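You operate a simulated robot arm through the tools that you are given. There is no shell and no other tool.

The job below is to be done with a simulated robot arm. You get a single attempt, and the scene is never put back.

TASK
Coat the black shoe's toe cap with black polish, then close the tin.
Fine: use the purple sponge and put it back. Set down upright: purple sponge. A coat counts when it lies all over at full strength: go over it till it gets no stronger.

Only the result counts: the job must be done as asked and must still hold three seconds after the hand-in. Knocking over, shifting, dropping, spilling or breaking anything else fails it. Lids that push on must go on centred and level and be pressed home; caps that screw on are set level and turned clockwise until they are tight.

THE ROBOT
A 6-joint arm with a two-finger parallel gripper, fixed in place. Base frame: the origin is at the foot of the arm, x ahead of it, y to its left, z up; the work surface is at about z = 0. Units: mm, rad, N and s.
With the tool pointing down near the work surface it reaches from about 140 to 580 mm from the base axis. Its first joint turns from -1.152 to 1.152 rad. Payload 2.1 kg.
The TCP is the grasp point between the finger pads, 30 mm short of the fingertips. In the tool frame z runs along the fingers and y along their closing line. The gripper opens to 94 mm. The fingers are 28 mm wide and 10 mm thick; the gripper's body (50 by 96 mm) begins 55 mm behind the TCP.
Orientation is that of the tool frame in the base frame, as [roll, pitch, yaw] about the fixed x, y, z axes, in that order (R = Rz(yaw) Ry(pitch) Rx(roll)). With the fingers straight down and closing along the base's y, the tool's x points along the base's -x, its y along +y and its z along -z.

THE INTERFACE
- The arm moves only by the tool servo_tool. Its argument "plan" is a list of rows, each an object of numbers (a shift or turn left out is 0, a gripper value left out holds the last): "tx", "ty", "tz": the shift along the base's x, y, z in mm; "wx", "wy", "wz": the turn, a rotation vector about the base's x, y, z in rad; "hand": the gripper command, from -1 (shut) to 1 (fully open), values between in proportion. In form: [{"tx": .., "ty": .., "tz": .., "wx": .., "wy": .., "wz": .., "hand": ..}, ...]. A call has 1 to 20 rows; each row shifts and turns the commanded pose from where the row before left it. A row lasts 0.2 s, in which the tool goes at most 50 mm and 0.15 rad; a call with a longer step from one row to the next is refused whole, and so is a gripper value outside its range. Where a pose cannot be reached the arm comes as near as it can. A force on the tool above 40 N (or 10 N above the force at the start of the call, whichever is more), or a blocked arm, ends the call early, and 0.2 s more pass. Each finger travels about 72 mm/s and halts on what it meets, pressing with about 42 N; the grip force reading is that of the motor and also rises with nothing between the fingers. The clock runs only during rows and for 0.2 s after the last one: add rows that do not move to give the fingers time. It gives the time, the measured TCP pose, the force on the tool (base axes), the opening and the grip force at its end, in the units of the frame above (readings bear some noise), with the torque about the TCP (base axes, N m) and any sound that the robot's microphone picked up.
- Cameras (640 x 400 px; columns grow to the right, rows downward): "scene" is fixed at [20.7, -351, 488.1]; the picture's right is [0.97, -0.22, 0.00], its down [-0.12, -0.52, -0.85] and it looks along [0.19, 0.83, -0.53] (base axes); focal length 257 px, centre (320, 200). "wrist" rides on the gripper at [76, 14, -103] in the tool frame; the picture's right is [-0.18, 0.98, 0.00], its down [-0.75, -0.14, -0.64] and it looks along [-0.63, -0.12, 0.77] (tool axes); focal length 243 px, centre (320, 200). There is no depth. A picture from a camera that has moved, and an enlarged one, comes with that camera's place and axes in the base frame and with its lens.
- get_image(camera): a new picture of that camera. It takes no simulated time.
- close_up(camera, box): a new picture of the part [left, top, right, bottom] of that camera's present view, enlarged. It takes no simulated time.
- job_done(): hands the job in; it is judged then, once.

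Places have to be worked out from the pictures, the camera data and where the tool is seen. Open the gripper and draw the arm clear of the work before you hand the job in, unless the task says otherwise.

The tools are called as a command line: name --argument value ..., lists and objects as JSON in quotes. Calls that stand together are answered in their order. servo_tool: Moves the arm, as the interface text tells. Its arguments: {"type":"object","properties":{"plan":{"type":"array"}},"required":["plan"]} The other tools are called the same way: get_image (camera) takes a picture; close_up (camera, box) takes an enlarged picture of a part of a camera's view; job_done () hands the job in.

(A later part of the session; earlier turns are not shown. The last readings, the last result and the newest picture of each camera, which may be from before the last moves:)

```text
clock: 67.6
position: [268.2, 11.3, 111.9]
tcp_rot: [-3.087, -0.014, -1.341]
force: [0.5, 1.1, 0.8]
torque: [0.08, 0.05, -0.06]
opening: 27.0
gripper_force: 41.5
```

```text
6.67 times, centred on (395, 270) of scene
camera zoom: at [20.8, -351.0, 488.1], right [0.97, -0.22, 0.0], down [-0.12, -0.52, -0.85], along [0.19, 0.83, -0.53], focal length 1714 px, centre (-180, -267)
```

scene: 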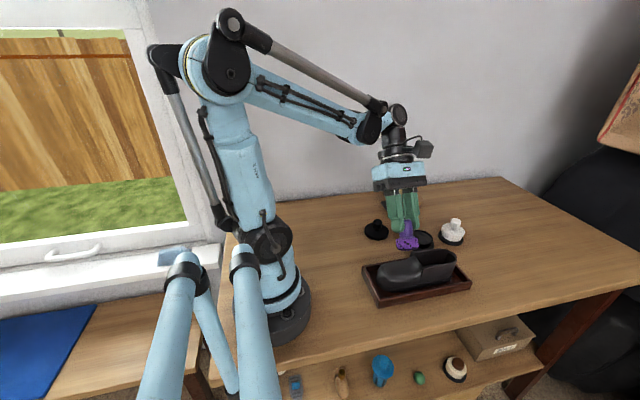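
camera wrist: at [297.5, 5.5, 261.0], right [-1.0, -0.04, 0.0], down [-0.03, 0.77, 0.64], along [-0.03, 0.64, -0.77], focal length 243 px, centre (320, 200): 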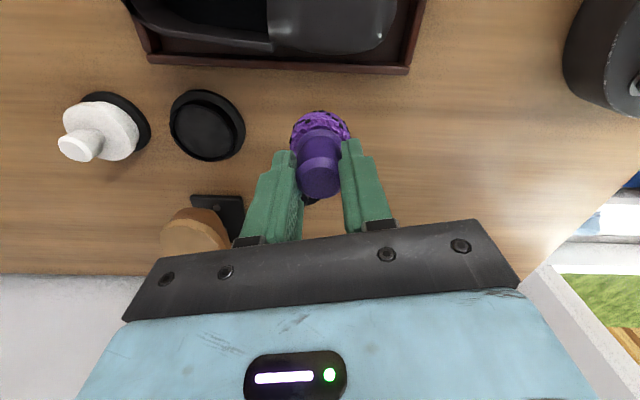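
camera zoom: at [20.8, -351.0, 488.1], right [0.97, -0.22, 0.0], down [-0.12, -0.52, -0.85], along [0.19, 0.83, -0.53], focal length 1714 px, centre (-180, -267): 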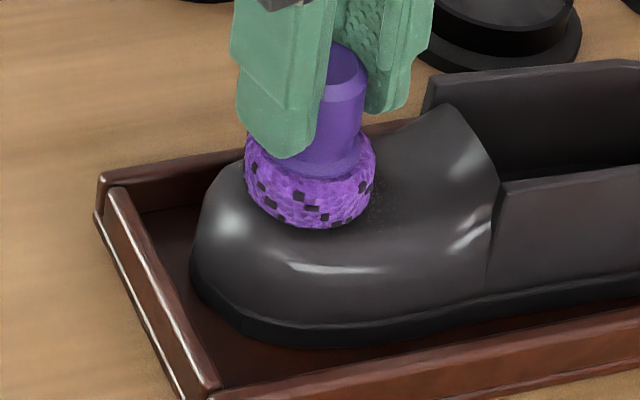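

Dark stipple appears on the leather near the foam – rubbing coats it. Lift and look at the result before planning the full coverage.

servo_tool --plan '[{"tz": 5}, {"tz": 30}, {"ty": 40}, {"ty": 40}, {}]'

close_up --camera "scene" --box '[365, 240, 425, 300]'

close_up --camera "scene" --box '[382, 255, 412, 280]'

get_image --camera "wrist"

```text
clock: 68.8
position: [270.5, 88.1, 146.1]
tcp_rot: [-3.088, -0.017, -1.344]
force: [0.6, -0.2, 0.0]
torque: [-0.01, -0.01, 0.03]
opening: 27.1
gripper_force: 42.3
```

```text
6.67 times, centred on (395, 270) of scene
camera zoom: at [20.7, -351.0, 488.1], right [0.97, -0.22, 0.0], down [-0.12, -0.52, -0.85], along [0.19, 0.83, -0.53], focal length 1714 px, centre (-180, -267)
```

zoom: 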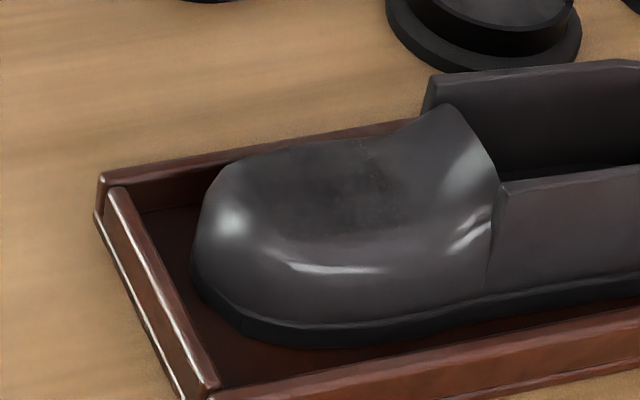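

```text
16.00 times, centred on (397, 268) of scene
camera zoom: at [20.7, -351.0, 488.1], right [0.97, -0.22, 0.0], down [-0.12, -0.52, -0.85], along [0.19, 0.83, -0.53], focal length 4113 px, centre (-912, -880)
```

zoom: 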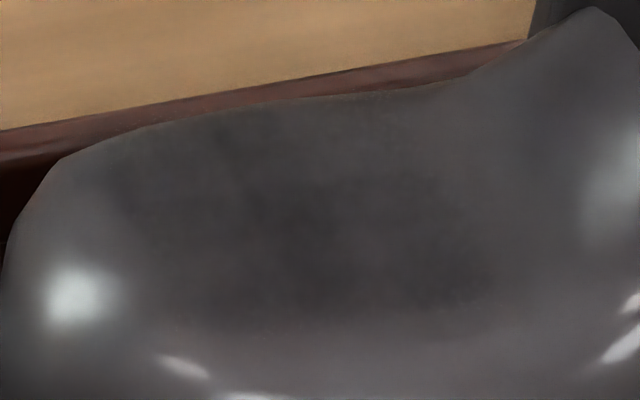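

```text
taken
camera wrist: at [267.8, 12.3, 248.0], right [-1.0, -0.04, -0.06], down [-0.07, 0.77, 0.64], along [0.02, 0.64, -0.77], focal length 243 px, centre (320, 200)
```

wrist: 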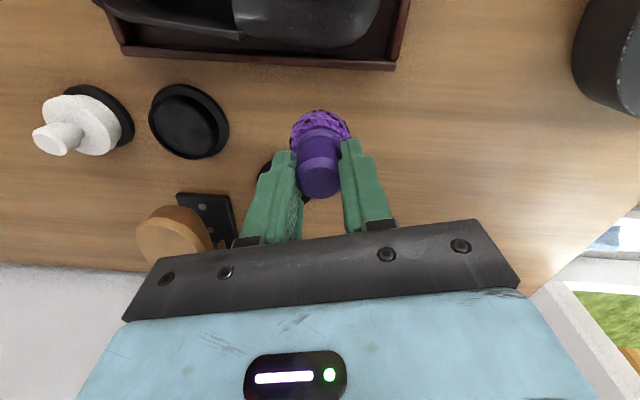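

A dark patch is now clearly visible where I rubbed, so sliding contact builds the coat. Check the settled pose before the next approach.

servo_tool --plan '[{"ty": -28}, {}, {}]'

get_image --camera "wrist"

close_up --camera "wrist" --box '[220, 0, 420, 110]'

```text
clock: 69.6
position: [271.7, 62.0, 144.6]
tcp_rot: [-3.088, -0.017, -1.344]
force: [-0.1, 0.2, -0.6]
torque: [-0.01, 0.0, -0.01]
opening: 27.2
gripper_force: 42.0
```

```text
taken
camera wrist: at [268.6, -14.8, 248.4], right [-1.0, -0.04, -0.06], down [-0.07, 0.77, 0.64], along [0.02, 0.64, -0.77], focal length 243 px, centre (320, 200)
```

wrist: 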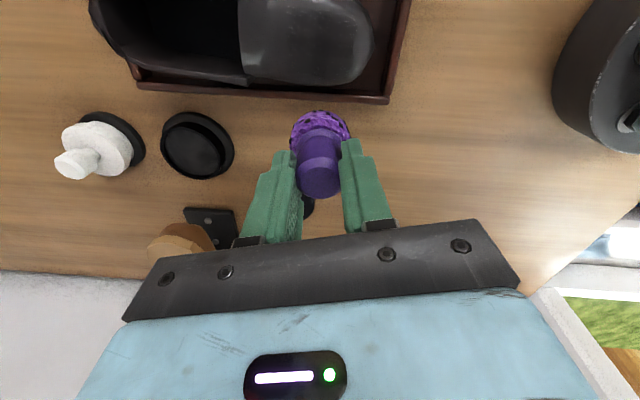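

```text
3.20 times, centred on (320, 55) of wrist
camera zoom: at [268.6, -14.8, 248.4], right [-1.0, -0.04, -0.06], down [-0.07, 0.77, 0.64], along [0.02, 0.64, -0.77], focal length 776 px, centre (320, 664)
```

zoom: 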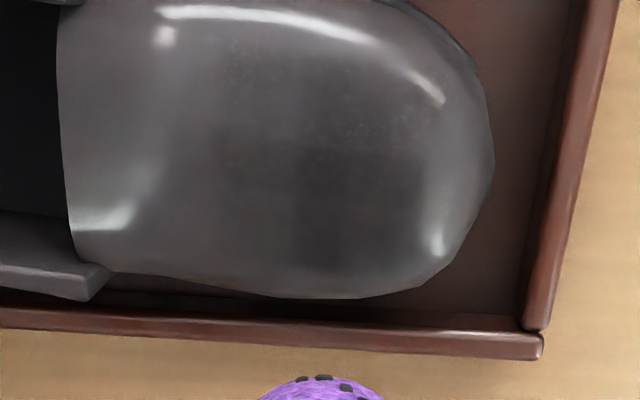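

The wrist view from here shows the coated (darker) patch well: x ≈ 253–300, y ≈ −8…34, i.e. the foam's footprint. I go back and continue rubbing the top with light pressure.

servo_tool --plan '[{"ty": -26}, {"ty": -26}, {"tz": -20}, {"tz": -12}, {"tz": -1.5}]'

servo_tool --plan '[{"tz": -0.7}]'

```text
clock: 70.8
position: [269.0, 10.4, 114.0]
tcp_rot: [-3.087, -0.015, -1.343]
force: [-0.5, -1.5, -0.7]
torque: [-0.04, 0.0, -0.01]
opening: 27.0
gripper_force: 41.7
```

```text
clock: 71.2
position: [268.9, 12.5, 112.9]
tcp_rot: [-3.088, -0.015, -1.345]
force: [0.6, 0.0, -1.3]
torque: [-0.01, -0.02, -0.01]
opening: 26.8
gripper_force: 42.5
```

servo_tool --plan '[{"tz": -0.7}]'

servo_tool --plan '[{"tz": -0.4}]'

```text
clock: 71.6
position: [269.4, 11.8, 112.7]
tcp_rot: [-3.087, -0.017, -1.342]
force: [0.2, 0.2, 1.0]
torque: [0.06, 0.01, 0.02]
opening: 27.0
gripper_force: 42.4
```

```text
clock: 72.0
position: [268.2, 11.0, 112.5]
tcp_rot: [-3.087, -0.015, -1.342]
force: [-0.5, 0.5, 7.4]
torque: [0.06, 0.15, -0.01]
opening: 27.2
gripper_force: 42.3
```

7 N contact. Rub zig-zag over ±8 mm.

servo_tool --plan '[{"ty": -4}, {"ty": -4}, {"ty": 4}, {"ty": 4}, {"ty": 4}, {"ty": 4}, {"ty": -4}, {"ty": -4}, {"tx": -4}, {"tx": -4}, {"tx": 4}, {"tx": 4}, {"tx": 4}, {"tx": 4}, {"tx": -4}, {"tx": -4}]'

```text
clock: 75.4
position: [268.9, 12.5, 111.8]
tcp_rot: [-3.087, -0.015, -1.345]
force: [-0.1, 0.1, -0.4]
torque: [0.01, -0.01, -0.01]
opening: 26.9
gripper_force: 42.4
```

Force dropped to zero (sponge settled slightly). Lower 0.6 and repeat.

servo_tool --plan '[{"tz": -0.6}]'

servo_tool --plan '[{"tz": -0.4}]'

```text
clock: 75.8
position: [269.4, 12.4, 111.5]
tcp_rot: [-3.091, -0.013, -1.341]
force: [-1.1, 1.1, 8.5]
torque: [0.17, 0.27, 0.01]
opening: 27.0
gripper_force: 41.8
```

```text
clock: 76.2
position: [269.5, 11.9, 110.5]
tcp_rot: [-3.087, -0.014, -1.343]
force: [-2.9, 4.3, 17.7]
torque: [0.43, 0.41, -0.03]
opening: 27.3
gripper_force: 42.2
```

servo_tool --plan '[{"ty": -4}, {"ty": -4}, {"ty": 4}, {"ty": 4}, {"ty": 4}, {"ty": 4}, {"ty": -4}, {"ty": -4}, {"tx": -4}, {"tx": -4}, {"tx": 4}, {"tx": 4}, {"tx": 4}, {"tx": 4}, {"tx": -4}, {"tx": -4}]'

servo_tool --plan '[{"tz": 5}, {"tz": 30}, {"ty": 26}, {"ty": 26}, {}]'

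close_up --camera "wrist" --box '[220, 0, 420, 110]'

```text
clock: 77.3
position: [267.9, 9.4, 111.1]
tcp_rot: [-3.093, -0.028, -1.344]
force: [-0.2, -0.3, 0.0]
torque: [0.05, 0.0, 0.02]
opening: 27.0
gripper_force: 41.7
stopped in row 5: the force on the tool passed its limit at 43 N (the readings are from after the stop); the commanded pose is now the measured one
```

```text
clock: 78.5
position: [269.5, 61.6, 146.9]
tcp_rot: [-3.093, -0.028, -1.345]
force: [-0.1, -0.4, -0.2]
torque: [0.03, -0.02, -0.02]
opening: 27.0
gripper_force: 42.3
```

```text
3.20 times, centred on (320, 55) of wrist
camera zoom: at [266.8, -14.7, 250.9], right [-1.0, -0.04, -0.05], down [-0.07, 0.78, 0.63], along [0.02, 0.63, -0.78], focal length 776 px, centre (320, 664)
```

zoom: 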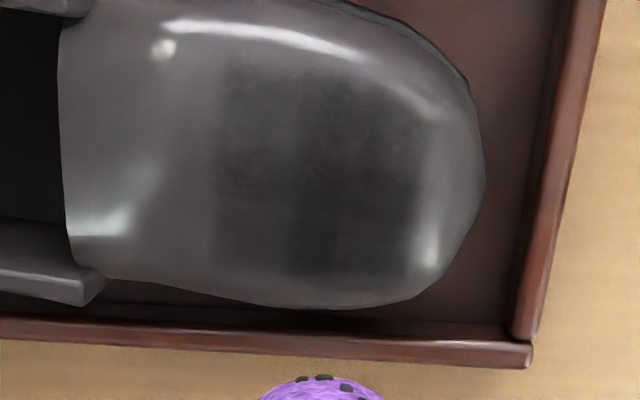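

Coat is building (darker). Zoom in to understand the coat's granularity.

close_up --camera "wrist" --box '[270, 0, 380, 100]'

close_up --camera "scene" --box '[372, 248, 422, 290]'

```text
4.00 times, centred on (325, 50) of wrist
camera zoom: at [266.8, -14.7, 250.9], right [-1.0, -0.04, -0.05], down [-0.07, 0.78, 0.63], along [0.02, 0.63, -0.78], focal length 970 px, centre (300, 800)
```

zoom: 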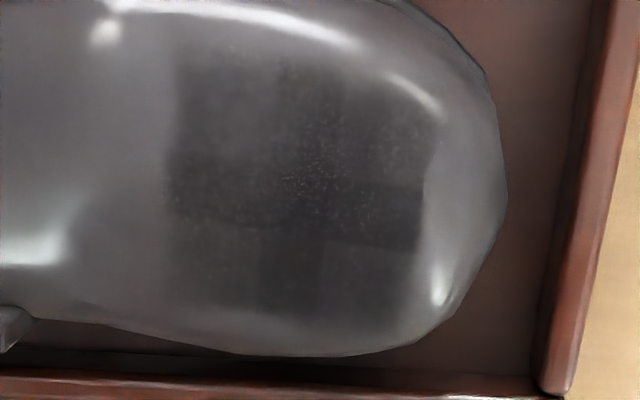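

```text
9.52 times, centred on (397, 269) of scene
camera zoom: at [20.7, -351.0, 488.1], right [0.97, -0.22, 0.0], down [-0.12, -0.52, -0.85], along [0.19, 0.83, -0.53], focal length 2448 px, centre (-413, -457)
```

zoom: 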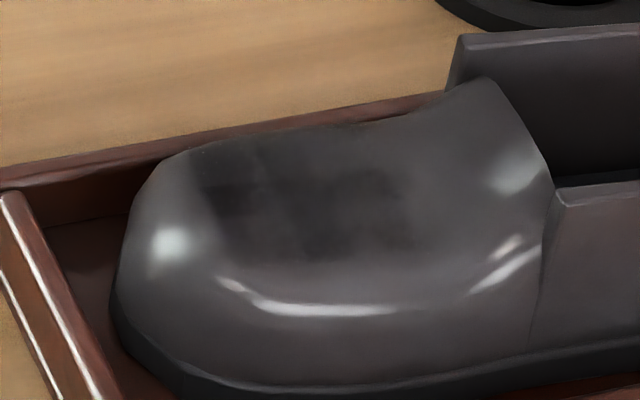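

The coat shows on facets over the top. Now work the +y shoulder: tilt −0.6 rad about x at height, then move in toward it.

servo_tool --plan '[{"tz": 10, "wx": -0.146}, {"ty": 7, "wx": -0.146}, {"ty": 7, "wx": -0.146}, {"wx": -0.146}, {"tz": -20}, {"tz": -20}, {}]'

close_up --camera "scene" --box '[360, 210, 440, 300]'

get_image --camera "wrist"

```text
clock: 80.1
position: [269.5, 74.4, 115.5]
tcp_rot: [3.039, -0.597, -1.297]
force: [-0.6, 0.6, 0.8]
torque: [0.02, 0.02, 0.0]
opening: 26.9
gripper_force: 42.2
```

```text
4.44 times, centred on (400, 255) of scene
camera zoom: at [20.7, -351.0, 488.1], right [0.97, -0.22, 0.0], down [-0.12, -0.52, -0.85], along [0.19, 0.83, -0.53], focal length 1142 px, centre (-36, -44)
```

zoom: 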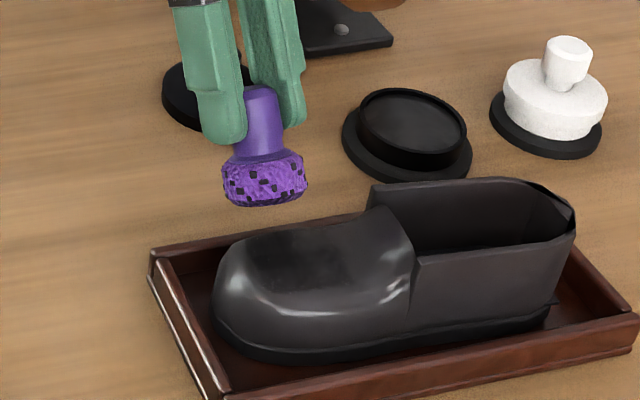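

```text
taken
camera wrist: at [266.7, 70.0, 245.1], right [-1.0, -0.06, -0.02], down [-0.07, 0.99, 0.09], along [0.02, 0.09, -1.0], focal length 243 px, centre (320, 200)
```

wrist: 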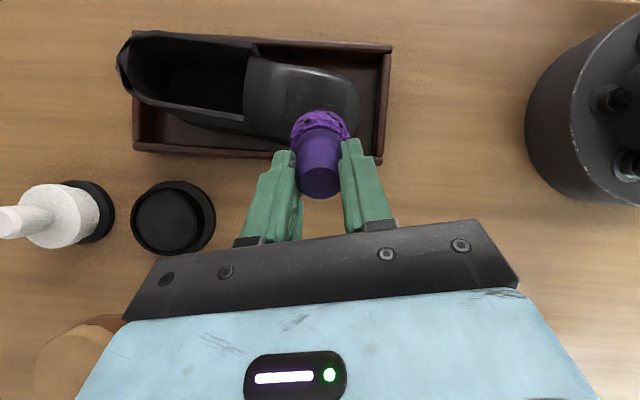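

Tilt achieved. Advance along the tool axis toward the +y shoulder until contact.

servo_tool --plan '[{"tx": 0.3, "ty": -3.4, "tz": -5}, {"tx": 0.3, "ty": -3.4, "tz": -5}, {"ty": -1.1, "tz": -1.6}]'

servo_tool --plan '[{"ty": -1.1, "tz": -1.6}]'

close_up --camera "wrist" --box '[230, 20, 410, 170]'

```text
clock: 80.9
position: [270.4, 67.6, 104.9]
tcp_rot: [3.038, -0.597, -1.294]
force: [0.7, -0.4, -0.7]
torque: [-0.02, -0.01, -0.03]
opening: 27.1
gripper_force: 42.4
```

```text
clock: 81.3
position: [270.2, 65.9, 103.5]
tcp_rot: [3.041, -0.596, -1.296]
force: [0.3, -0.2, -0.8]
torque: [0.03, 0.01, -0.01]
opening: 26.8
gripper_force: 42.2
```

```text
2.67 times, centred on (320, 95) of wrist
camera zoom: at [266.8, 60.7, 232.2], right [-1.0, -0.06, -0.02], down [-0.07, 0.99, 0.09], along [0.02, 0.09, -1.0], focal length 647 px, centre (320, 480)
```

zoom: 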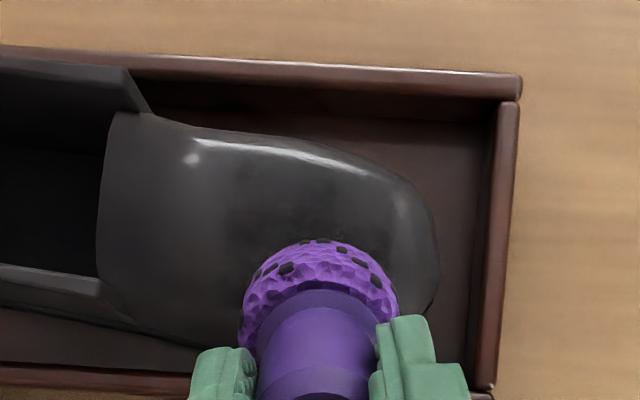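

servo_tool --plan '[{"ty": -1.1, "tz": -1.6}]'

servo_tool --plan '[{"ty": -1.1, "tz": -1.6}]'

servo_tool --plan '[{"ty": -0.6, "tz": -0.8}]'

```text
clock: 81.7
position: [269.4, 64.2, 102.0]
tcp_rot: [3.039, -0.597, -1.298]
force: [-0.5, -0.5, -0.4]
torque: [0.04, 0.03, 0.01]
opening: 27.1
gripper_force: 42.5
```

```text
clock: 82.1
position: [269.5, 66.1, 99.9]
tcp_rot: [3.041, -0.597, -1.297]
force: [-0.8, 2.3, 3.2]
torque: [0.04, 0.05, -0.04]
opening: 27.2
gripper_force: 41.7
```

```text
clock: 82.5
position: [268.4, 63.7, 100.1]
tcp_rot: [3.041, -0.595, -1.294]
force: [-2.2, 12.1, 18.6]
torque: [0.21, 0.16, -0.12]
opening: 26.8
gripper_force: 42.0
```

Contact ~22 N on the shoulder. Ease 0.3 mm off and rub along x and around the shoulder.

servo_tool --plan '[{"ty": 0.2, "tz": 0.3}, {"tx": -4}, {"tx": -4}, {"tx": 4}, {"tx": 4}, {"tx": 4}, {"tx": 4}, {"tx": -4}, {"tx": -4}]'

```text
clock: 84.5
position: [269.3, 63.5, 99.7]
tcp_rot: [3.041, -0.598, -1.298]
force: [-0.3, -0.7, 0.1]
torque: [0.01, 0.01, 0.02]
opening: 26.9
gripper_force: 42.1
```

servo_tool --plan '[{"ty": -0.3, "tz": -0.5}]'

close_up --camera "scene" --box '[365, 220, 425, 290]'

close_up --camera "wrist" --box '[230, 20, 410, 170]'

```text
clock: 84.9
position: [268.5, 63.1, 98.1]
tcp_rot: [3.041, -0.598, -1.297]
force: [-1.5, -0.9, -0.9]
torque: [0.01, 0.02, 0.0]
opening: 27.4
gripper_force: 41.9
```

```text
5.71 times, centred on (395, 255) of scene
camera zoom: at [20.7, -351.0, 488.1], right [0.97, -0.22, 0.0], down [-0.12, -0.52, -0.85], along [0.19, 0.83, -0.53], focal length 1469 px, centre (-109, -114)
```

zoom: 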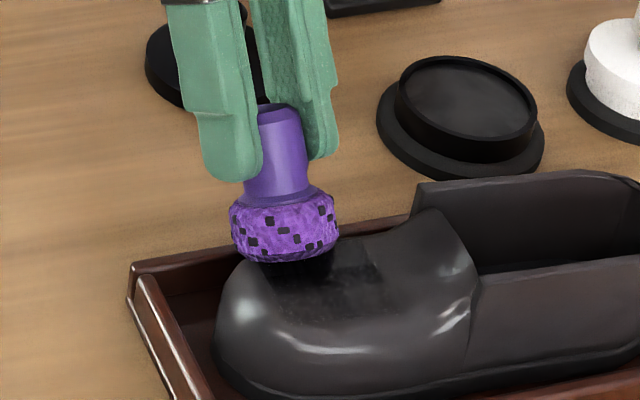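

```text
2.67 times, centred on (320, 95) of wrist
camera zoom: at [266.7, 57.9, 227.4], right [-1.0, -0.06, -0.02], down [-0.07, 0.99, 0.09], along [0.02, 0.09, -1.0], focal length 647 px, centre (320, 480)
```

zoom: 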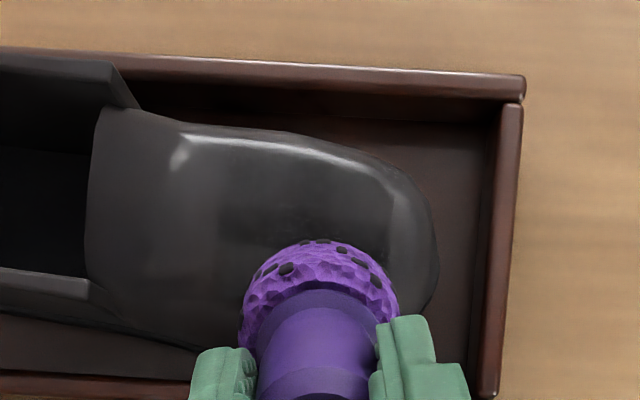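

The shoulder facets go nearly black – good. Press in a bit more and continue rubbing.

servo_tool --plan '[{"ty": -0.4, "tz": -0.6}]'

servo_tool --plan '[{"ty": -0.3, "tz": -0.4}]'

```text
clock: 85.3
position: [268.9, 64.2, 98.0]
tcp_rot: [3.042, -0.596, -1.297]
force: [-2.2, 4.5, 6.2]
torque: [0.05, 0.14, -0.07]
opening: 27.1
gripper_force: 41.9
```

```text
clock: 85.7
position: [270.0, 63.7, 98.3]
tcp_rot: [3.04, -0.599, -1.297]
force: [-2.6, 9.7, 14.1]
torque: [0.11, 0.12, -0.1]
opening: 27.0
gripper_force: 42.2
```

servo_tool --plan '[{"tx": 4}, {"tx": 4, "tz": 0.2}, {"tx": 4, "tz": 0.2}, {"tx": 4, "tz": 0.2}]'

servo_tool --plan '[{"tx": -4}, {"tx": -4, "tz": -0.2}, {"tx": -4, "tz": -0.2}, {"tx": -4, "tz": -0.2}]'

```text
clock: 86.7
position: [287.2, 62.5, 98.8]
tcp_rot: [3.042, -0.597, -1.297]
force: [-1.2, 0.7, 0.2]
torque: [0.03, 0.07, -0.07]
opening: 27.2
gripper_force: 41.6
```

```text
clock: 87.7
position: [268.9, 63.1, 97.8]
tcp_rot: [3.041, -0.597, -1.296]
force: [0.4, -0.3, -0.3]
torque: [0.01, 0.0, 0.0]
opening: 27.0
gripper_force: 42.0
```

Contact fades while sliding; I add a small inward feed during strokes.

servo_tool --plan '[{"ty": -0.3, "tz": -0.5}, {"tx": 3, "ty": -0.1, "tz": -0.1}, {"tx": 3, "ty": -0.1, "tz": -0.1}, {"tx": 3, "ty": -0.1, "tz": -0.1}, {"tx": 3, "ty": -0.1, "tz": -0.1}]'

servo_tool --plan '[{"tx": -3}, {"tx": -3}, {"tx": -3}, {"tx": -3}, {"tx": -3}, {"tx": -3, "ty": -0.1, "tz": -0.1}, {"tx": -3, "ty": -0.1, "tz": -0.1}]'

close_up --camera "wrist" --box '[230, 20, 410, 170]'

```text
clock: 88.9
position: [281.7, 61.9, 96.9]
tcp_rot: [3.039, -0.598, -1.296]
force: [-4.2, 2.1, 4.6]
torque: [0.04, 0.28, -0.19]
opening: 26.9
gripper_force: 41.7
```

```text
clock: 90.5
position: [260.3, 61.9, 96.8]
tcp_rot: [3.039, -0.599, -1.297]
force: [0.5, 1.7, 1.5]
torque: [0.02, -0.15, 0.07]
opening: 27.2
gripper_force: 42.2
```

```text
2.67 times, centred on (320, 95) of wrist
camera zoom: at [257.6, 55.6, 224.6], right [-1.0, -0.06, -0.02], down [-0.07, 0.99, 0.09], along [0.01, 0.09, -1.0], focal length 647 px, centre (320, 480)
```

zoom: 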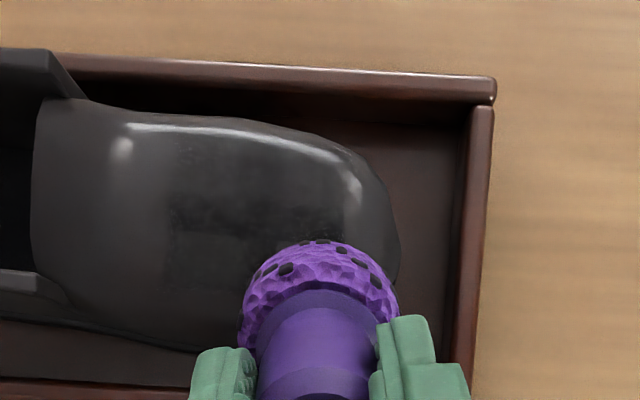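

Retreat to inspect the +y shoulder.

servo_tool --plan '[{"ty": 6, "tz": 9}, {"ty": 16, "tz": 24}, {}]'

close_up --camera "wrist" --box '[200, 0, 420, 140]'

close_up --camera "scene" --box '[372, 248, 422, 290]'

```text
clock: 91.3
position: [261.6, 85.6, 129.5]
tcp_rot: [3.04, -0.596, -1.299]
force: [-0.7, 0.6, -0.3]
torque: [0.0, -0.01, -0.02]
opening: 27.4
gripper_force: 42.0
```

```text
2.86 times, centred on (310, 70) of wrist
camera zoom: at [258.6, 79.0, 257.7], right [-1.0, -0.06, -0.02], down [-0.07, 0.99, 0.09], along [0.01, 0.09, -1.0], focal length 693 px, centre (349, 571)
```

zoom: 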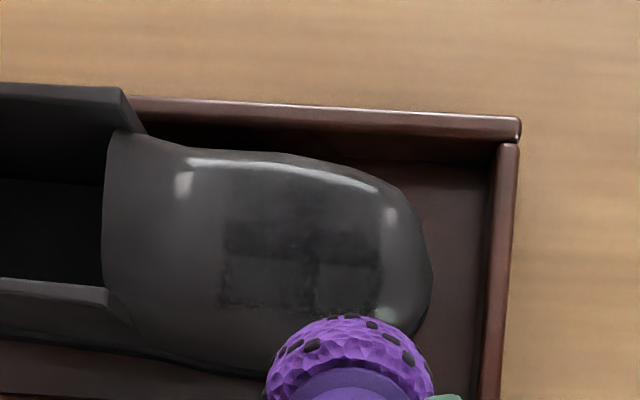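

```text
9.52 times, centred on (397, 269) of scene
camera zoom: at [20.7, -351.0, 488.1], right [0.97, -0.22, 0.0], down [-0.12, -0.52, -0.85], along [0.19, 0.83, -0.53], focal length 2448 px, centre (-413, -457)
```

zoom: 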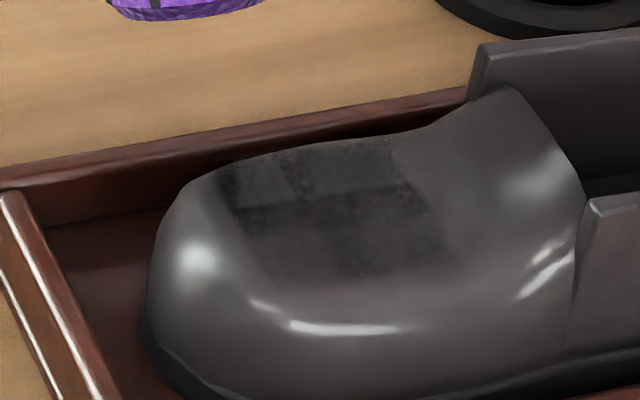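

The shoe seems to have slid a few mm in the tray under the tilted strokes. Take the same views as at the start to measure the shift.

close_up --camera "scene" --box '[355, 240, 480, 310]'

close_up --camera "scene" --box '[360, 245, 430, 300]'

```text
5.12 times, centred on (418, 275) of scene
camera zoom: at [20.7, -351.0, 488.1], right [0.97, -0.22, 0.0], down [-0.12, -0.52, -0.85], along [0.19, 0.83, -0.53], focal length 1316 px, centre (-179, -184)
```

zoom: 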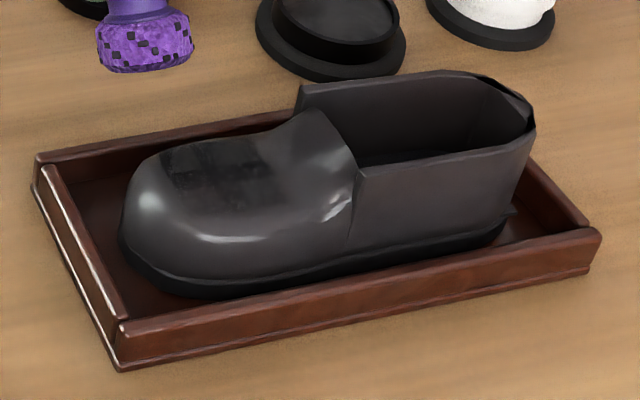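

```text
7.27 times, centred on (395, 272) of scene
camera zoom: at [20.7, -351.0, 488.1], right [0.97, -0.22, 0.0], down [-0.12, -0.52, -0.85], along [0.19, 0.83, -0.53], focal length 1869 px, centre (-226, -327)
```

zoom: 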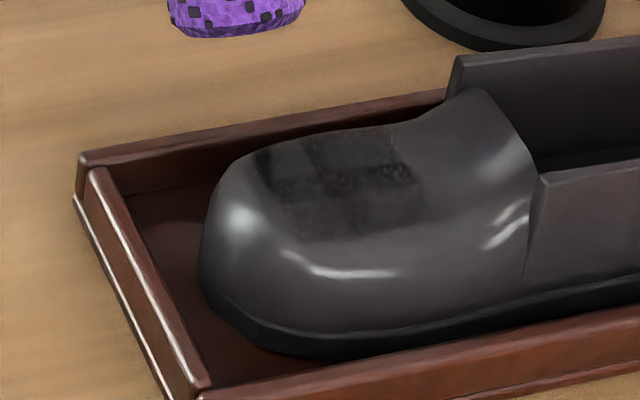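

The shoe has shifted roughly (+4, −9) mm. I'll avoid sideways loads (use outward-down strokes) and restore it later. Zoom in on the coated cells.

close_up --camera "scene" --box '[380, 255, 415, 285]'

close_up --camera "wrist" --box '[240, 40, 360, 140]'

```text
13.33 times, centred on (398, 270) of scene
camera zoom: at [20.7, -351.0, 488.1], right [0.97, -0.22, 0.0], down [-0.12, -0.52, -0.85], along [0.19, 0.83, -0.53], focal length 3427 px, centre (-713, -733)
```

zoom: 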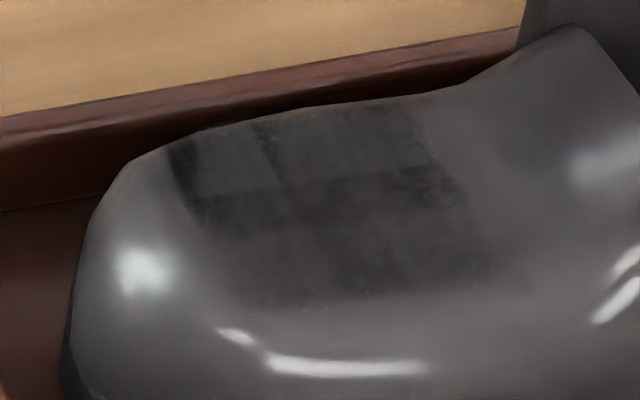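

```text
4.00 times, centred on (300, 90) of wrist
camera zoom: at [258.6, 79.0, 257.7], right [-1.0, -0.06, -0.02], down [-0.07, 0.99, 0.09], along [0.01, 0.09, -1.0], focal length 970 px, centre (400, 640)
```

zoom: 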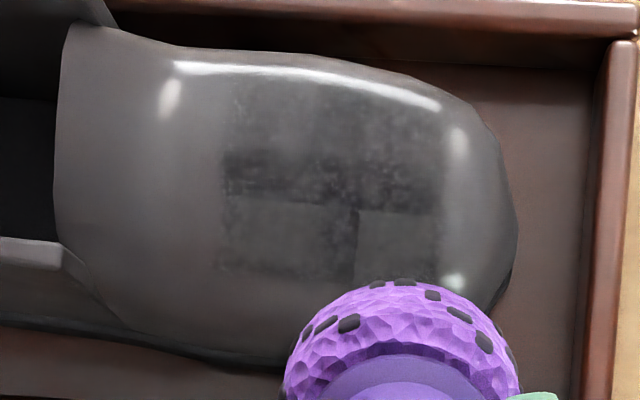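

Now test whether the area behind x ≈ 304 is also coatable: go over the instep slope with −0.4 rad tilt about y.

servo_tool --plan '[{"tz": 12, "wx": 0.146}, {"tz": 12, "wx": 0.146}, {"wx": 0.146}, {"wx": 0.146}, {"tx": 5, "ty": -27.5, "wy": -0.117}, {"tx": 5, "ty": -27.5, "wy": -0.117}, {"tx": 6, "ty": -27.5, "wy": -0.117}, {"tz": -20}, {}]'

close_up --camera "scene" --box '[365, 220, 445, 300]'

```text
clock: 93.3
position: [275.2, 1.4, 132.9]
tcp_rot: [-2.749, -0.104, -1.369]
force: [-0.9, 0.8, -0.4]
torque: [-0.01, 0.01, -0.03]
opening: 27.0
gripper_force: 41.5
```

```text
5.00 times, centred on (405, 260) of scene
camera zoom: at [20.7, -351.0, 488.1], right [0.97, -0.22, 0.0], down [-0.12, -0.52, -0.85], along [0.19, 0.83, -0.53], focal length 1285 px, centre (-105, -100)
```

zoom: 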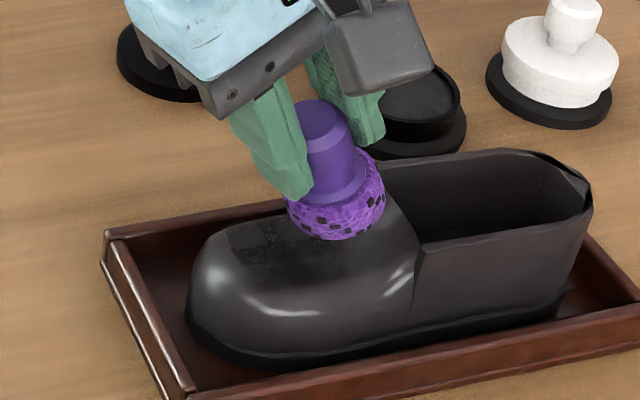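

Lower in small steps onto the instep slope.

servo_tool --plan '[{"tz": -3}, {"tz": -3}, {"tz": -2}]'

servo_tool --plan '[{"tz": -1.5}]'

servo_tool --plan '[{"tz": -1.5}]'

```text
clock: 94.1
position: [275.9, 1.9, 126.4]
tcp_rot: [-2.749, -0.105, -1.368]
force: [-0.5, 0.7, -0.6]
torque: [0.02, 0.01, -0.03]
opening: 27.0
gripper_force: 41.9
```

```text
clock: 94.5
position: [277.1, 2.6, 124.0]
tcp_rot: [-2.75, -0.106, -1.369]
force: [0.1, -0.2, -0.2]
torque: [0.02, 0.0, 0.02]
opening: 27.1
gripper_force: 42.0
```

```text
clock: 94.9
position: [276.9, 1.5, 123.6]
tcp_rot: [-2.749, -0.105, -1.37]
force: [-1.1, 0.2, -0.8]
torque: [0.03, 0.0, 0.01]
opening: 27.1
gripper_force: 41.8
```

servo_tool --plan '[{"tz": -1.5}]'

servo_tool --plan '[{"tz": -1.5}]'

servo_tool --plan '[{"tz": -1}]'

```text
clock: 95.3
position: [277.5, 1.0, 120.4]
tcp_rot: [-2.749, -0.104, -1.368]
force: [0.2, -0.2, -0.5]
torque: [-0.02, -0.04, -0.01]
opening: 27.0
gripper_force: 42.2
```

```text
clock: 95.7
position: [277.4, 2.5, 120.0]
tcp_rot: [-2.749, -0.104, -1.369]
force: [-0.3, -0.4, -0.6]
torque: [0.02, 0.05, -0.03]
opening: 26.7
gripper_force: 42.6
```

```text
clock: 96.1
position: [275.5, 1.2, 120.5]
tcp_rot: [-2.749, -0.106, -1.368]
force: [0.0, -0.1, 0.0]
torque: [0.03, -0.02, 0.0]
opening: 27.1
gripper_force: 42.6
```

servo_tool --plan '[{"tz": -1}]'

servo_tool --plan '[{"tz": -1}]'

close_up --camera "scene" --box '[380, 240, 430, 285]'

```text
clock: 96.5
position: [276.8, 0.7, 118.0]
tcp_rot: [-2.748, -0.104, -1.369]
force: [0.2, -0.7, -0.3]
torque: [0.04, 0.0, 0.0]
opening: 27.4
gripper_force: 41.6
```

```text
clock: 96.9
position: [276.6, 2.1, 117.1]
tcp_rot: [-2.75, -0.104, -1.368]
force: [0.0, -0.4, -0.6]
torque: [0.03, -0.02, -0.01]
opening: 27.0
gripper_force: 42.0
```

```text
8.89 times, centred on (405, 262) of scene
camera zoom: at [20.7, -351.0, 488.1], right [0.97, -0.22, 0.0], down [-0.12, -0.52, -0.85], along [0.19, 0.83, -0.53], focal length 2285 px, centre (-436, -356)
```

zoom: 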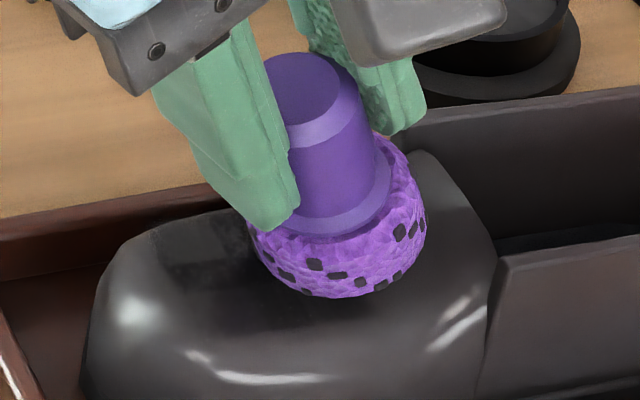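

servo_tool --plan '[{"tz": -1}]'

servo_tool --plan '[{"tz": -1}]'

servo_tool --plan '[{"tz": -0.7}]'

```text
clock: 97.3
position: [275.4, 1.1, 115.5]
tcp_rot: [-2.748, -0.106, -1.368]
force: [0.8, 0.3, -0.2]
torque: [0.01, 0.0, -0.04]
opening: 26.8
gripper_force: 41.7
```

```text
clock: 97.7
position: [276.5, 1.3, 116.0]
tcp_rot: [-2.749, -0.105, -1.367]
force: [0.4, 0.1, -0.8]
torque: [0.02, -0.03, 0.02]
opening: 27.0
gripper_force: 42.6
```

```text
clock: 98.1
position: [275.6, 1.2, 113.7]
tcp_rot: [-2.749, -0.104, -1.369]
force: [0.4, 0.0, -1.1]
torque: [0.03, -0.04, -0.02]
opening: 27.0
gripper_force: 41.6
```

servo_tool --plan '[{"tz": -0.7}]'

servo_tool --plan '[{"tz": -0.7}]'

servo_tool --plan '[{"tz": -0.7}]'

```text
clock: 98.5
position: [276.8, 2.0, 114.2]
tcp_rot: [-2.751, -0.105, -1.369]
force: [-5.8, 0.1, 19.3]
torque: [0.0, 0.29, 0.03]
opening: 27.0
gripper_force: 42.3
```

```text
clock: 98.9
position: [277.7, 1.7, 113.3]
tcp_rot: [-2.748, -0.104, -1.367]
force: [-4.7, 0.8, 35.4]
torque: [0.07, 0.15, 0.01]
opening: 27.2
gripper_force: 42.6
```

```text
clock: 99.3
position: [277.8, 1.5, 115.0]
tcp_rot: [-2.745, -0.106, -1.368]
force: [-4.4, 0.6, 17.4]
torque: [0.05, 0.2, 0.02]
opening: 27.0
gripper_force: 41.9
stopped in row 1: the force on the tool passed its limit at 48 N (the readings are from after the stop); the commanded pose is now the measured one
```

Contact was at the foam's lower edge, so the slope is gentler than 0.4 rad. Lift, reduce tilt to −0.25 and shift +9 in x.

servo_tool --plan '[{"tz": 3}, {"tz": 2, "tx": 9, "wy": 0.15}, {}]'

servo_tool --plan '[{"tz": -1.5}]'

```text
clock: 100.2
position: [286.0, 2.1, 118.7]
tcp_rot: [-2.893, -0.074, -1.357]
force: [0.6, 0.2, 0.8]
torque: [-0.01, 0.01, -0.01]
opening: 27.0
gripper_force: 41.9
```

```text
clock: 100.5
position: [286.1, 0.9, 116.8]
tcp_rot: [-2.893, -0.072, -1.358]
force: [0.5, -0.4, 0.3]
torque: [0.01, 0.0, 0.03]
opening: 27.3
gripper_force: 42.1
```

servo_tool --plan '[{"tz": -1}]'

servo_tool --plan '[{"tz": -1}]'

```text
clock: 101.0
position: [286.2, 0.9, 115.4]
tcp_rot: [-2.894, -0.073, -1.356]
force: [-0.8, -0.3, 0.0]
torque: [-0.03, 0.0, 0.0]
opening: 26.8
gripper_force: 42.4
```

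```text
clock: 101.3
position: [286.5, 1.5, 114.3]
tcp_rot: [-2.894, -0.071, -1.355]
force: [0.9, -0.2, 0.5]
torque: [-0.01, -0.01, 0.0]
opening: 26.9
gripper_force: 42.2
```

servo_tool --plan '[{"tz": -0.8}]'

servo_tool --plan '[{"tz": -0.6}]'

```text
clock: 101.8
position: [287.3, 1.6, 114.3]
tcp_rot: [-2.895, -0.072, -1.356]
force: [-0.7, 0.9, 3.9]
torque: [0.02, 0.08, 0.04]
opening: 26.9
gripper_force: 42.4
```

```text
clock: 102.2
position: [287.2, 1.1, 114.7]
tcp_rot: [-2.894, -0.073, -1.356]
force: [-4.1, 0.6, 17.4]
torque: [0.07, 0.34, 0.01]
opening: 27.2
gripper_force: 42.1
```

Contact 17 N at (≈284–303). Ease slightly and rub here a few strokes to see if this area takes polish.

servo_tool --plan '[{"tz": 0.3}, {"ty": 4}, {"ty": 4}, {"ty": -4}, {"ty": -4}, {"ty": -4}, {"ty": -4}, {"ty": 4}, {"ty": 4}]'

servo_tool --plan '[{"tx": 4, "tz": 0.6}, {"tx": 4, "tz": 0.6}, {"tx": -4, "tz": -0.6}, {"tx": -4, "tz": -0.6}]'

```text
clock: 104.2
position: [286.9, -1.8, 113.3]
tcp_rot: [-2.896, -0.085, -1.359]
force: [2.5, -19.0, 24.0]
torque: [-1.3, -0.04, 0.1]
opening: 27.2
gripper_force: 42.2
```

```text
clock: 105.2
position: [286.4, 1.4, 114.3]
tcp_rot: [-2.893, -0.073, -1.357]
force: [5.0, 1.9, 6.3]
torque: [0.16, -0.28, -0.01]
opening: 26.8
gripper_force: 41.7
```

Friction is high (≈0.8). Lift and inspect from the side-offset inspection pose.

servo_tool --plan '[{"tz": 5}, {"tz": 30}, {"tx": -10, "ty": 26, "wy": 0.1}, {"ty": 26, "wy": 0.1}, {}]'

close_up --camera "wrist" --box '[200, 0, 420, 120]'

close_up --camera "scene" --box '[360, 245, 430, 300]'

```text
clock: 106.3
position: [275.6, 55.3, 149.8]
tcp_rot: [-3.09, -0.03, -1.346]
force: [0.5, 0.8, -1.3]
torque: [-0.05, -0.01, 0.02]
opening: 27.0
gripper_force: 41.5
```

```text
2.91 times, centred on (310, 60) of wrist
camera zoom: at [272.7, -21.0, 252.3], right [-1.0, -0.04, -0.06], down [-0.07, 0.78, 0.63], along [0.02, 0.63, -0.78], focal length 706 px, centre (349, 607)
```

zoom: 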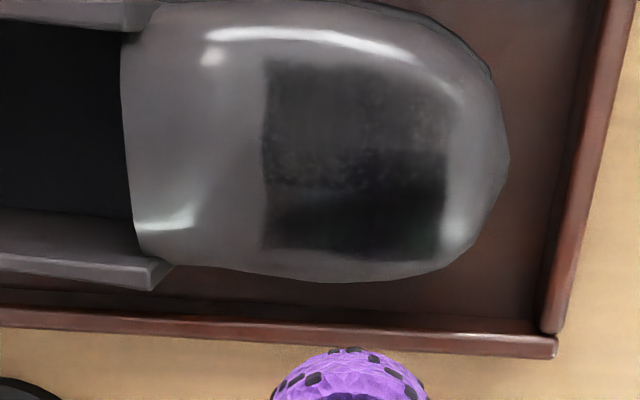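

```text
7.27 times, centred on (395, 272) of scene
camera zoom: at [20.7, -351.0, 488.1], right [0.97, -0.22, 0.0], down [-0.12, -0.52, -0.85], along [0.19, 0.83, -0.53], focal length 1869 px, centre (-226, -327)
```

zoom: 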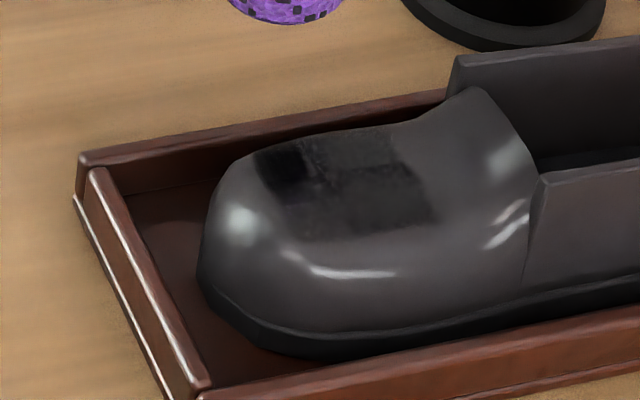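

The coat fills a straight-edged rectangle (the toe-cap area), x ≈ 259–304, y ≈ −16…24 at the shoe's present place; nothing outside it darkens. The −y half is still lighter. Zoom to judge strengths.

close_up --camera "wrist" --box '[280, 10, 365, 95]'

close_up --camera "scene" --box '[380, 258, 412, 284]'

```text
4.71 times, centred on (322, 52) of wrist
camera zoom: at [272.7, -21.0, 252.3], right [-1.0, -0.04, -0.06], down [-0.07, 0.78, 0.63], along [0.02, 0.63, -0.78], focal length 1142 px, centre (308, 894)
```

zoom: 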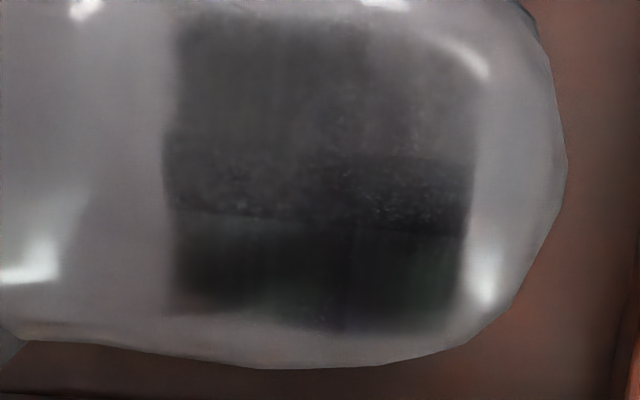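

```text
15.38 times, centred on (396, 271) of scene
camera zoom: at [20.7, -351.0, 488.1], right [0.97, -0.22, 0.0], down [-0.12, -0.52, -0.85], along [0.19, 0.83, -0.53], focal length 3954 px, centre (-849, -892)
```

zoom: 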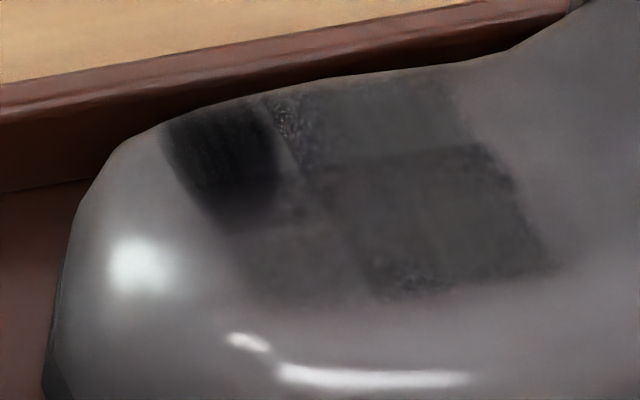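

Grid cells are visible; the far/toe-side cell is deep black, others lighter. Next, the −y half: tilt +0.25 rad about x, foam centre ≈ (281, −9), approaching from above.

servo_tool --plan '[{"ty": -40, "wx": 0.135}, {"tx": 2, "ty": -40, "wx": 0.135}, {"tz": -20}, {"tz": -8}, {}]'

close_up --camera "scene" --box '[365, 220, 445, 300]'

```text
clock: 107.5
position: [278.0, -28.2, 119.8]
tcp_rot: [-3.028, 0.233, -1.338]
force: [0.3, -0.3, -0.7]
torque: [0.02, 0.03, 0.0]
opening: 26.9
gripper_force: 42.1
```

```text
5.00 times, centred on (405, 260) of scene
camera zoom: at [20.7, -351.0, 488.1], right [0.97, -0.22, 0.0], down [-0.12, -0.52, -0.85], along [0.19, 0.83, -0.53], focal length 1285 px, centre (-105, -100)
```

zoom: 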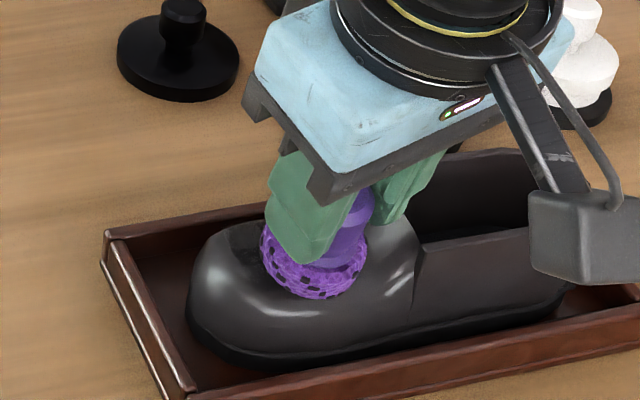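

servo_tool --plan '[{"tz": -3}, {"tz": -2}]'

servo_tool --plan '[{"tz": -1}]'

```text
clock: 108.2
position: [278.4, -26.7, 115.1]
tcp_rot: [-3.028, 0.232, -1.337]
force: [0.0, -0.6, -0.7]
torque: [0.03, 0.02, 0.01]
opening: 27.0
gripper_force: 42.1
```

```text
clock: 108.5
position: [278.7, -27.3, 114.9]
tcp_rot: [-3.028, 0.234, -1.34]
force: [-0.3, 0.3, -0.5]
torque: [0.0, 0.01, 0.01]
opening: 26.8
gripper_force: 42.3
```

servo_tool --plan '[{"tz": -1}]'

servo_tool --plan '[{"tz": -1}]'

```text
clock: 109.0
position: [278.9, -26.3, 114.0]
tcp_rot: [-3.028, 0.231, -1.339]
force: [-0.1, 0.3, -0.6]
torque: [-0.01, 0.0, 0.0]
opening: 27.0
gripper_force: 41.0
```

```text
clock: 109.3
position: [279.0, -25.5, 112.1]
tcp_rot: [-3.028, 0.233, -1.337]
force: [0.1, 1.4, -0.1]
torque: [-0.02, 0.0, -0.01]
opening: 27.2
gripper_force: 43.0
```

servo_tool --plan '[{"tz": -1}]'

servo_tool --plan '[{"tz": -0.8}]'

```text
clock: 109.8
position: [277.1, -26.4, 110.4]
tcp_rot: [-3.028, 0.233, -1.338]
force: [-0.3, 0.5, -0.1]
torque: [0.0, 0.01, 0.01]
opening: 26.9
gripper_force: 42.1
```

```text
clock: 110.2
position: [278.3, -25.5, 110.2]
tcp_rot: [-3.027, 0.232, -1.338]
force: [0.7, 0.3, -1.2]
torque: [-0.03, 0.01, 0.0]
opening: 26.9
gripper_force: 42.1
```

servo_tool --plan '[{"tz": -0.8}]'

servo_tool --plan '[{"tz": -0.7}]'

```text
clock: 110.5
position: [278.4, -25.5, 110.0]
tcp_rot: [-3.028, 0.233, -1.339]
force: [-0.4, 0.0, -0.5]
torque: [0.01, 0.05, -0.04]
opening: 27.2
gripper_force: 42.1
```

```text
clock: 111.0
position: [278.5, -25.4, 109.7]
tcp_rot: [-3.028, 0.233, -1.339]
force: [0.2, 0.5, -0.7]
torque: [0.0, 0.01, -0.02]
opening: 26.9
gripper_force: 41.8
```

servo_tool --plan '[{"tz": -0.7}]'

servo_tool --plan '[{"tz": -0.6}]'

```text
clock: 111.3
position: [278.4, -26.8, 107.9]
tcp_rot: [-3.028, 0.235, -1.34]
force: [0.4, 0.5, 1.9]
torque: [0.04, 0.03, 0.0]
opening: 27.2
gripper_force: 42.1
```

```text
clock: 111.8
position: [278.1, -26.9, 107.1]
tcp_rot: [-3.03, 0.231, -1.34]
force: [-0.3, -1.0, 7.0]
torque: [0.02, 0.18, 0.04]
opening: 26.9
gripper_force: 41.6
```

Contact 7 N on the −y shoulder. Rub along x in gentle strokes.

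servo_tool --plan '[{"tz": -0.3}, {"tx": -4}, {"tx": -4}, {"tx": 4}, {"tx": 4}, {"tx": 4}, {"tx": 4}, {"tx": -4}, {"tx": -4}]'

servo_tool --plan '[{"tz": -0.4}, {"ty": -3, "tz": -0.7}, {"ty": -3, "tz": -0.7}, {"ty": 3, "tz": 0.7}, {"ty": 3, "tz": 0.7}]'

```text
clock: 113.0
position: [272.5, -25.8, 107.0]
tcp_rot: [-3.041, 0.235, -1.34]
force: [-3.8, -2.2, 13.9]
torque: [0.07, 0.15, 0.08]
opening: 27.0
gripper_force: 42.3
stopped in row 6: the force on the tool passed its limit at 46 N (the readings are from after the stop); the commanded pose is now the measured one
```

```text
clock: 113.7
position: [275.0, -27.7, 106.7]
tcp_rot: [-3.038, 0.247, -1.335]
force: [-1.5, -1.9, 12.2]
torque: [0.11, 0.08, 0.02]
opening: 26.8
gripper_force: 42.2
stopped in row 3: the force on the tool passed its limit at 43 N (the readings are from after the stop); the commanded pose is now the measured one
```

The strokes still build too much force. Retreat and inspect what it did.

servo_tool --plan '[{"tz": 4}, {"tz": 30}, {"ty": 40, "wx": -0.13}, {"ty": 40, "wx": -0.13}, {}]'

close_up --camera "wrist" --box '[230, 0, 400, 120]'

close_up --camera "scene" --box '[360, 245, 430, 300]'

```text
clock: 114.9
position: [272.7, 51.9, 142.8]
tcp_rot: [-3.098, -0.01, -1.345]
force: [0.4, 0.1, -0.1]
torque: [-0.02, -0.02, -0.05]
opening: 26.9
gripper_force: 42.3
```

```text
3.33 times, centred on (315, 60) of wrist
camera zoom: at [271.7, -26.4, 244.0], right [-1.0, -0.04, -0.04], down [-0.06, 0.76, 0.64], along [0.01, 0.64, -0.77], focal length 809 px, centre (337, 667)
```

zoom: 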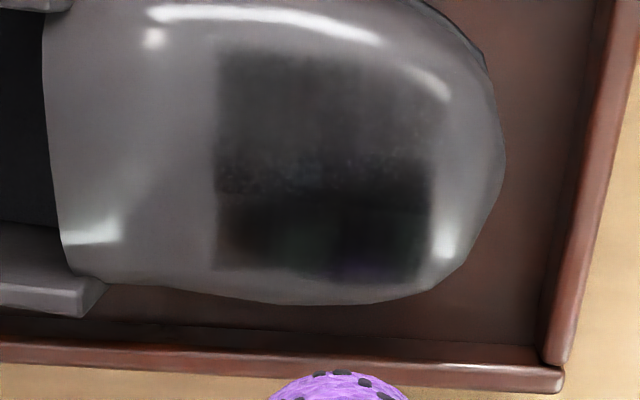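

```text
7.27 times, centred on (395, 272) of scene
camera zoom: at [20.7, -351.0, 488.1], right [0.97, -0.22, 0.0], down [-0.12, -0.52, -0.85], along [0.19, 0.83, -0.53], focal length 1869 px, centre (-226, -327)
```

zoom: 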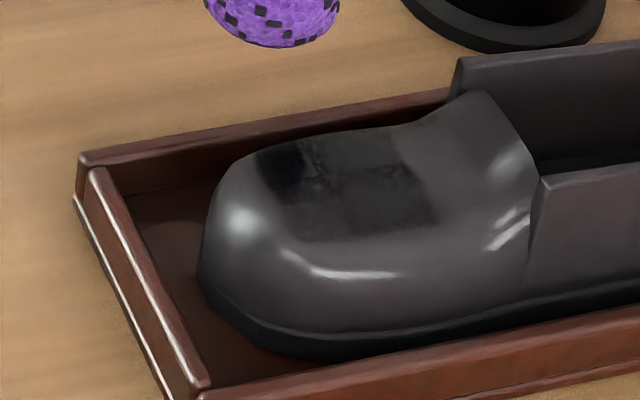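

The coat's rectangle is fixed (≈45×40 mm), confirming the toe-cap area. I'll rub with near-vertical tool, centred on it at (281.5, 4), using lighter force and smaller steps.

servo_tool --plan '[{"ty": -24, "wy": -0.05}, {"tx": 2.6, "ty": -24}, {"tz": -18}, {"tz": -8}, {"tz": -2}]'

servo_tool --plan '[{"tz": -1}]'

```text
clock: 116.1
position: [276.7, 5.0, 111.5]
tcp_rot: [-3.05, -0.018, -1.343]
force: [0.8, -0.3, -1.5]
torque: [0.02, 0.01, 0.0]
opening: 26.7
gripper_force: 41.8
```

```text
clock: 116.5
position: [277.0, 3.2, 111.8]
tcp_rot: [-3.052, -0.017, -1.344]
force: [-0.6, -0.6, 2.9]
torque: [-0.05, 0.06, -0.01]
opening: 26.8
gripper_force: 41.8
```

Light 3 N contact. Rub in 3 mm steps around the area.

servo_tool --plan '[{"tz": -0.2}, {"tx": 3}, {"tx": 3}, {"tx": -3}, {"tx": -3}, {"tx": -3}, {"tx": -3}, {"tx": 3}, {"tx": 3}, {"ty": 3}, {"ty": 3}, {"ty": -3}, {"ty": -3}, {"ty": -3}, {"ty": -3}, {"ty": 3}, {"ty": 3}]'

```text
clock: 120.1
position: [276.9, 3.0, 113.2]
tcp_rot: [-3.051, -0.019, -1.343]
force: [0.7, -3.9, 3.8]
torque: [-0.23, 0.03, 0.05]
opening: 26.9
gripper_force: 41.8
```

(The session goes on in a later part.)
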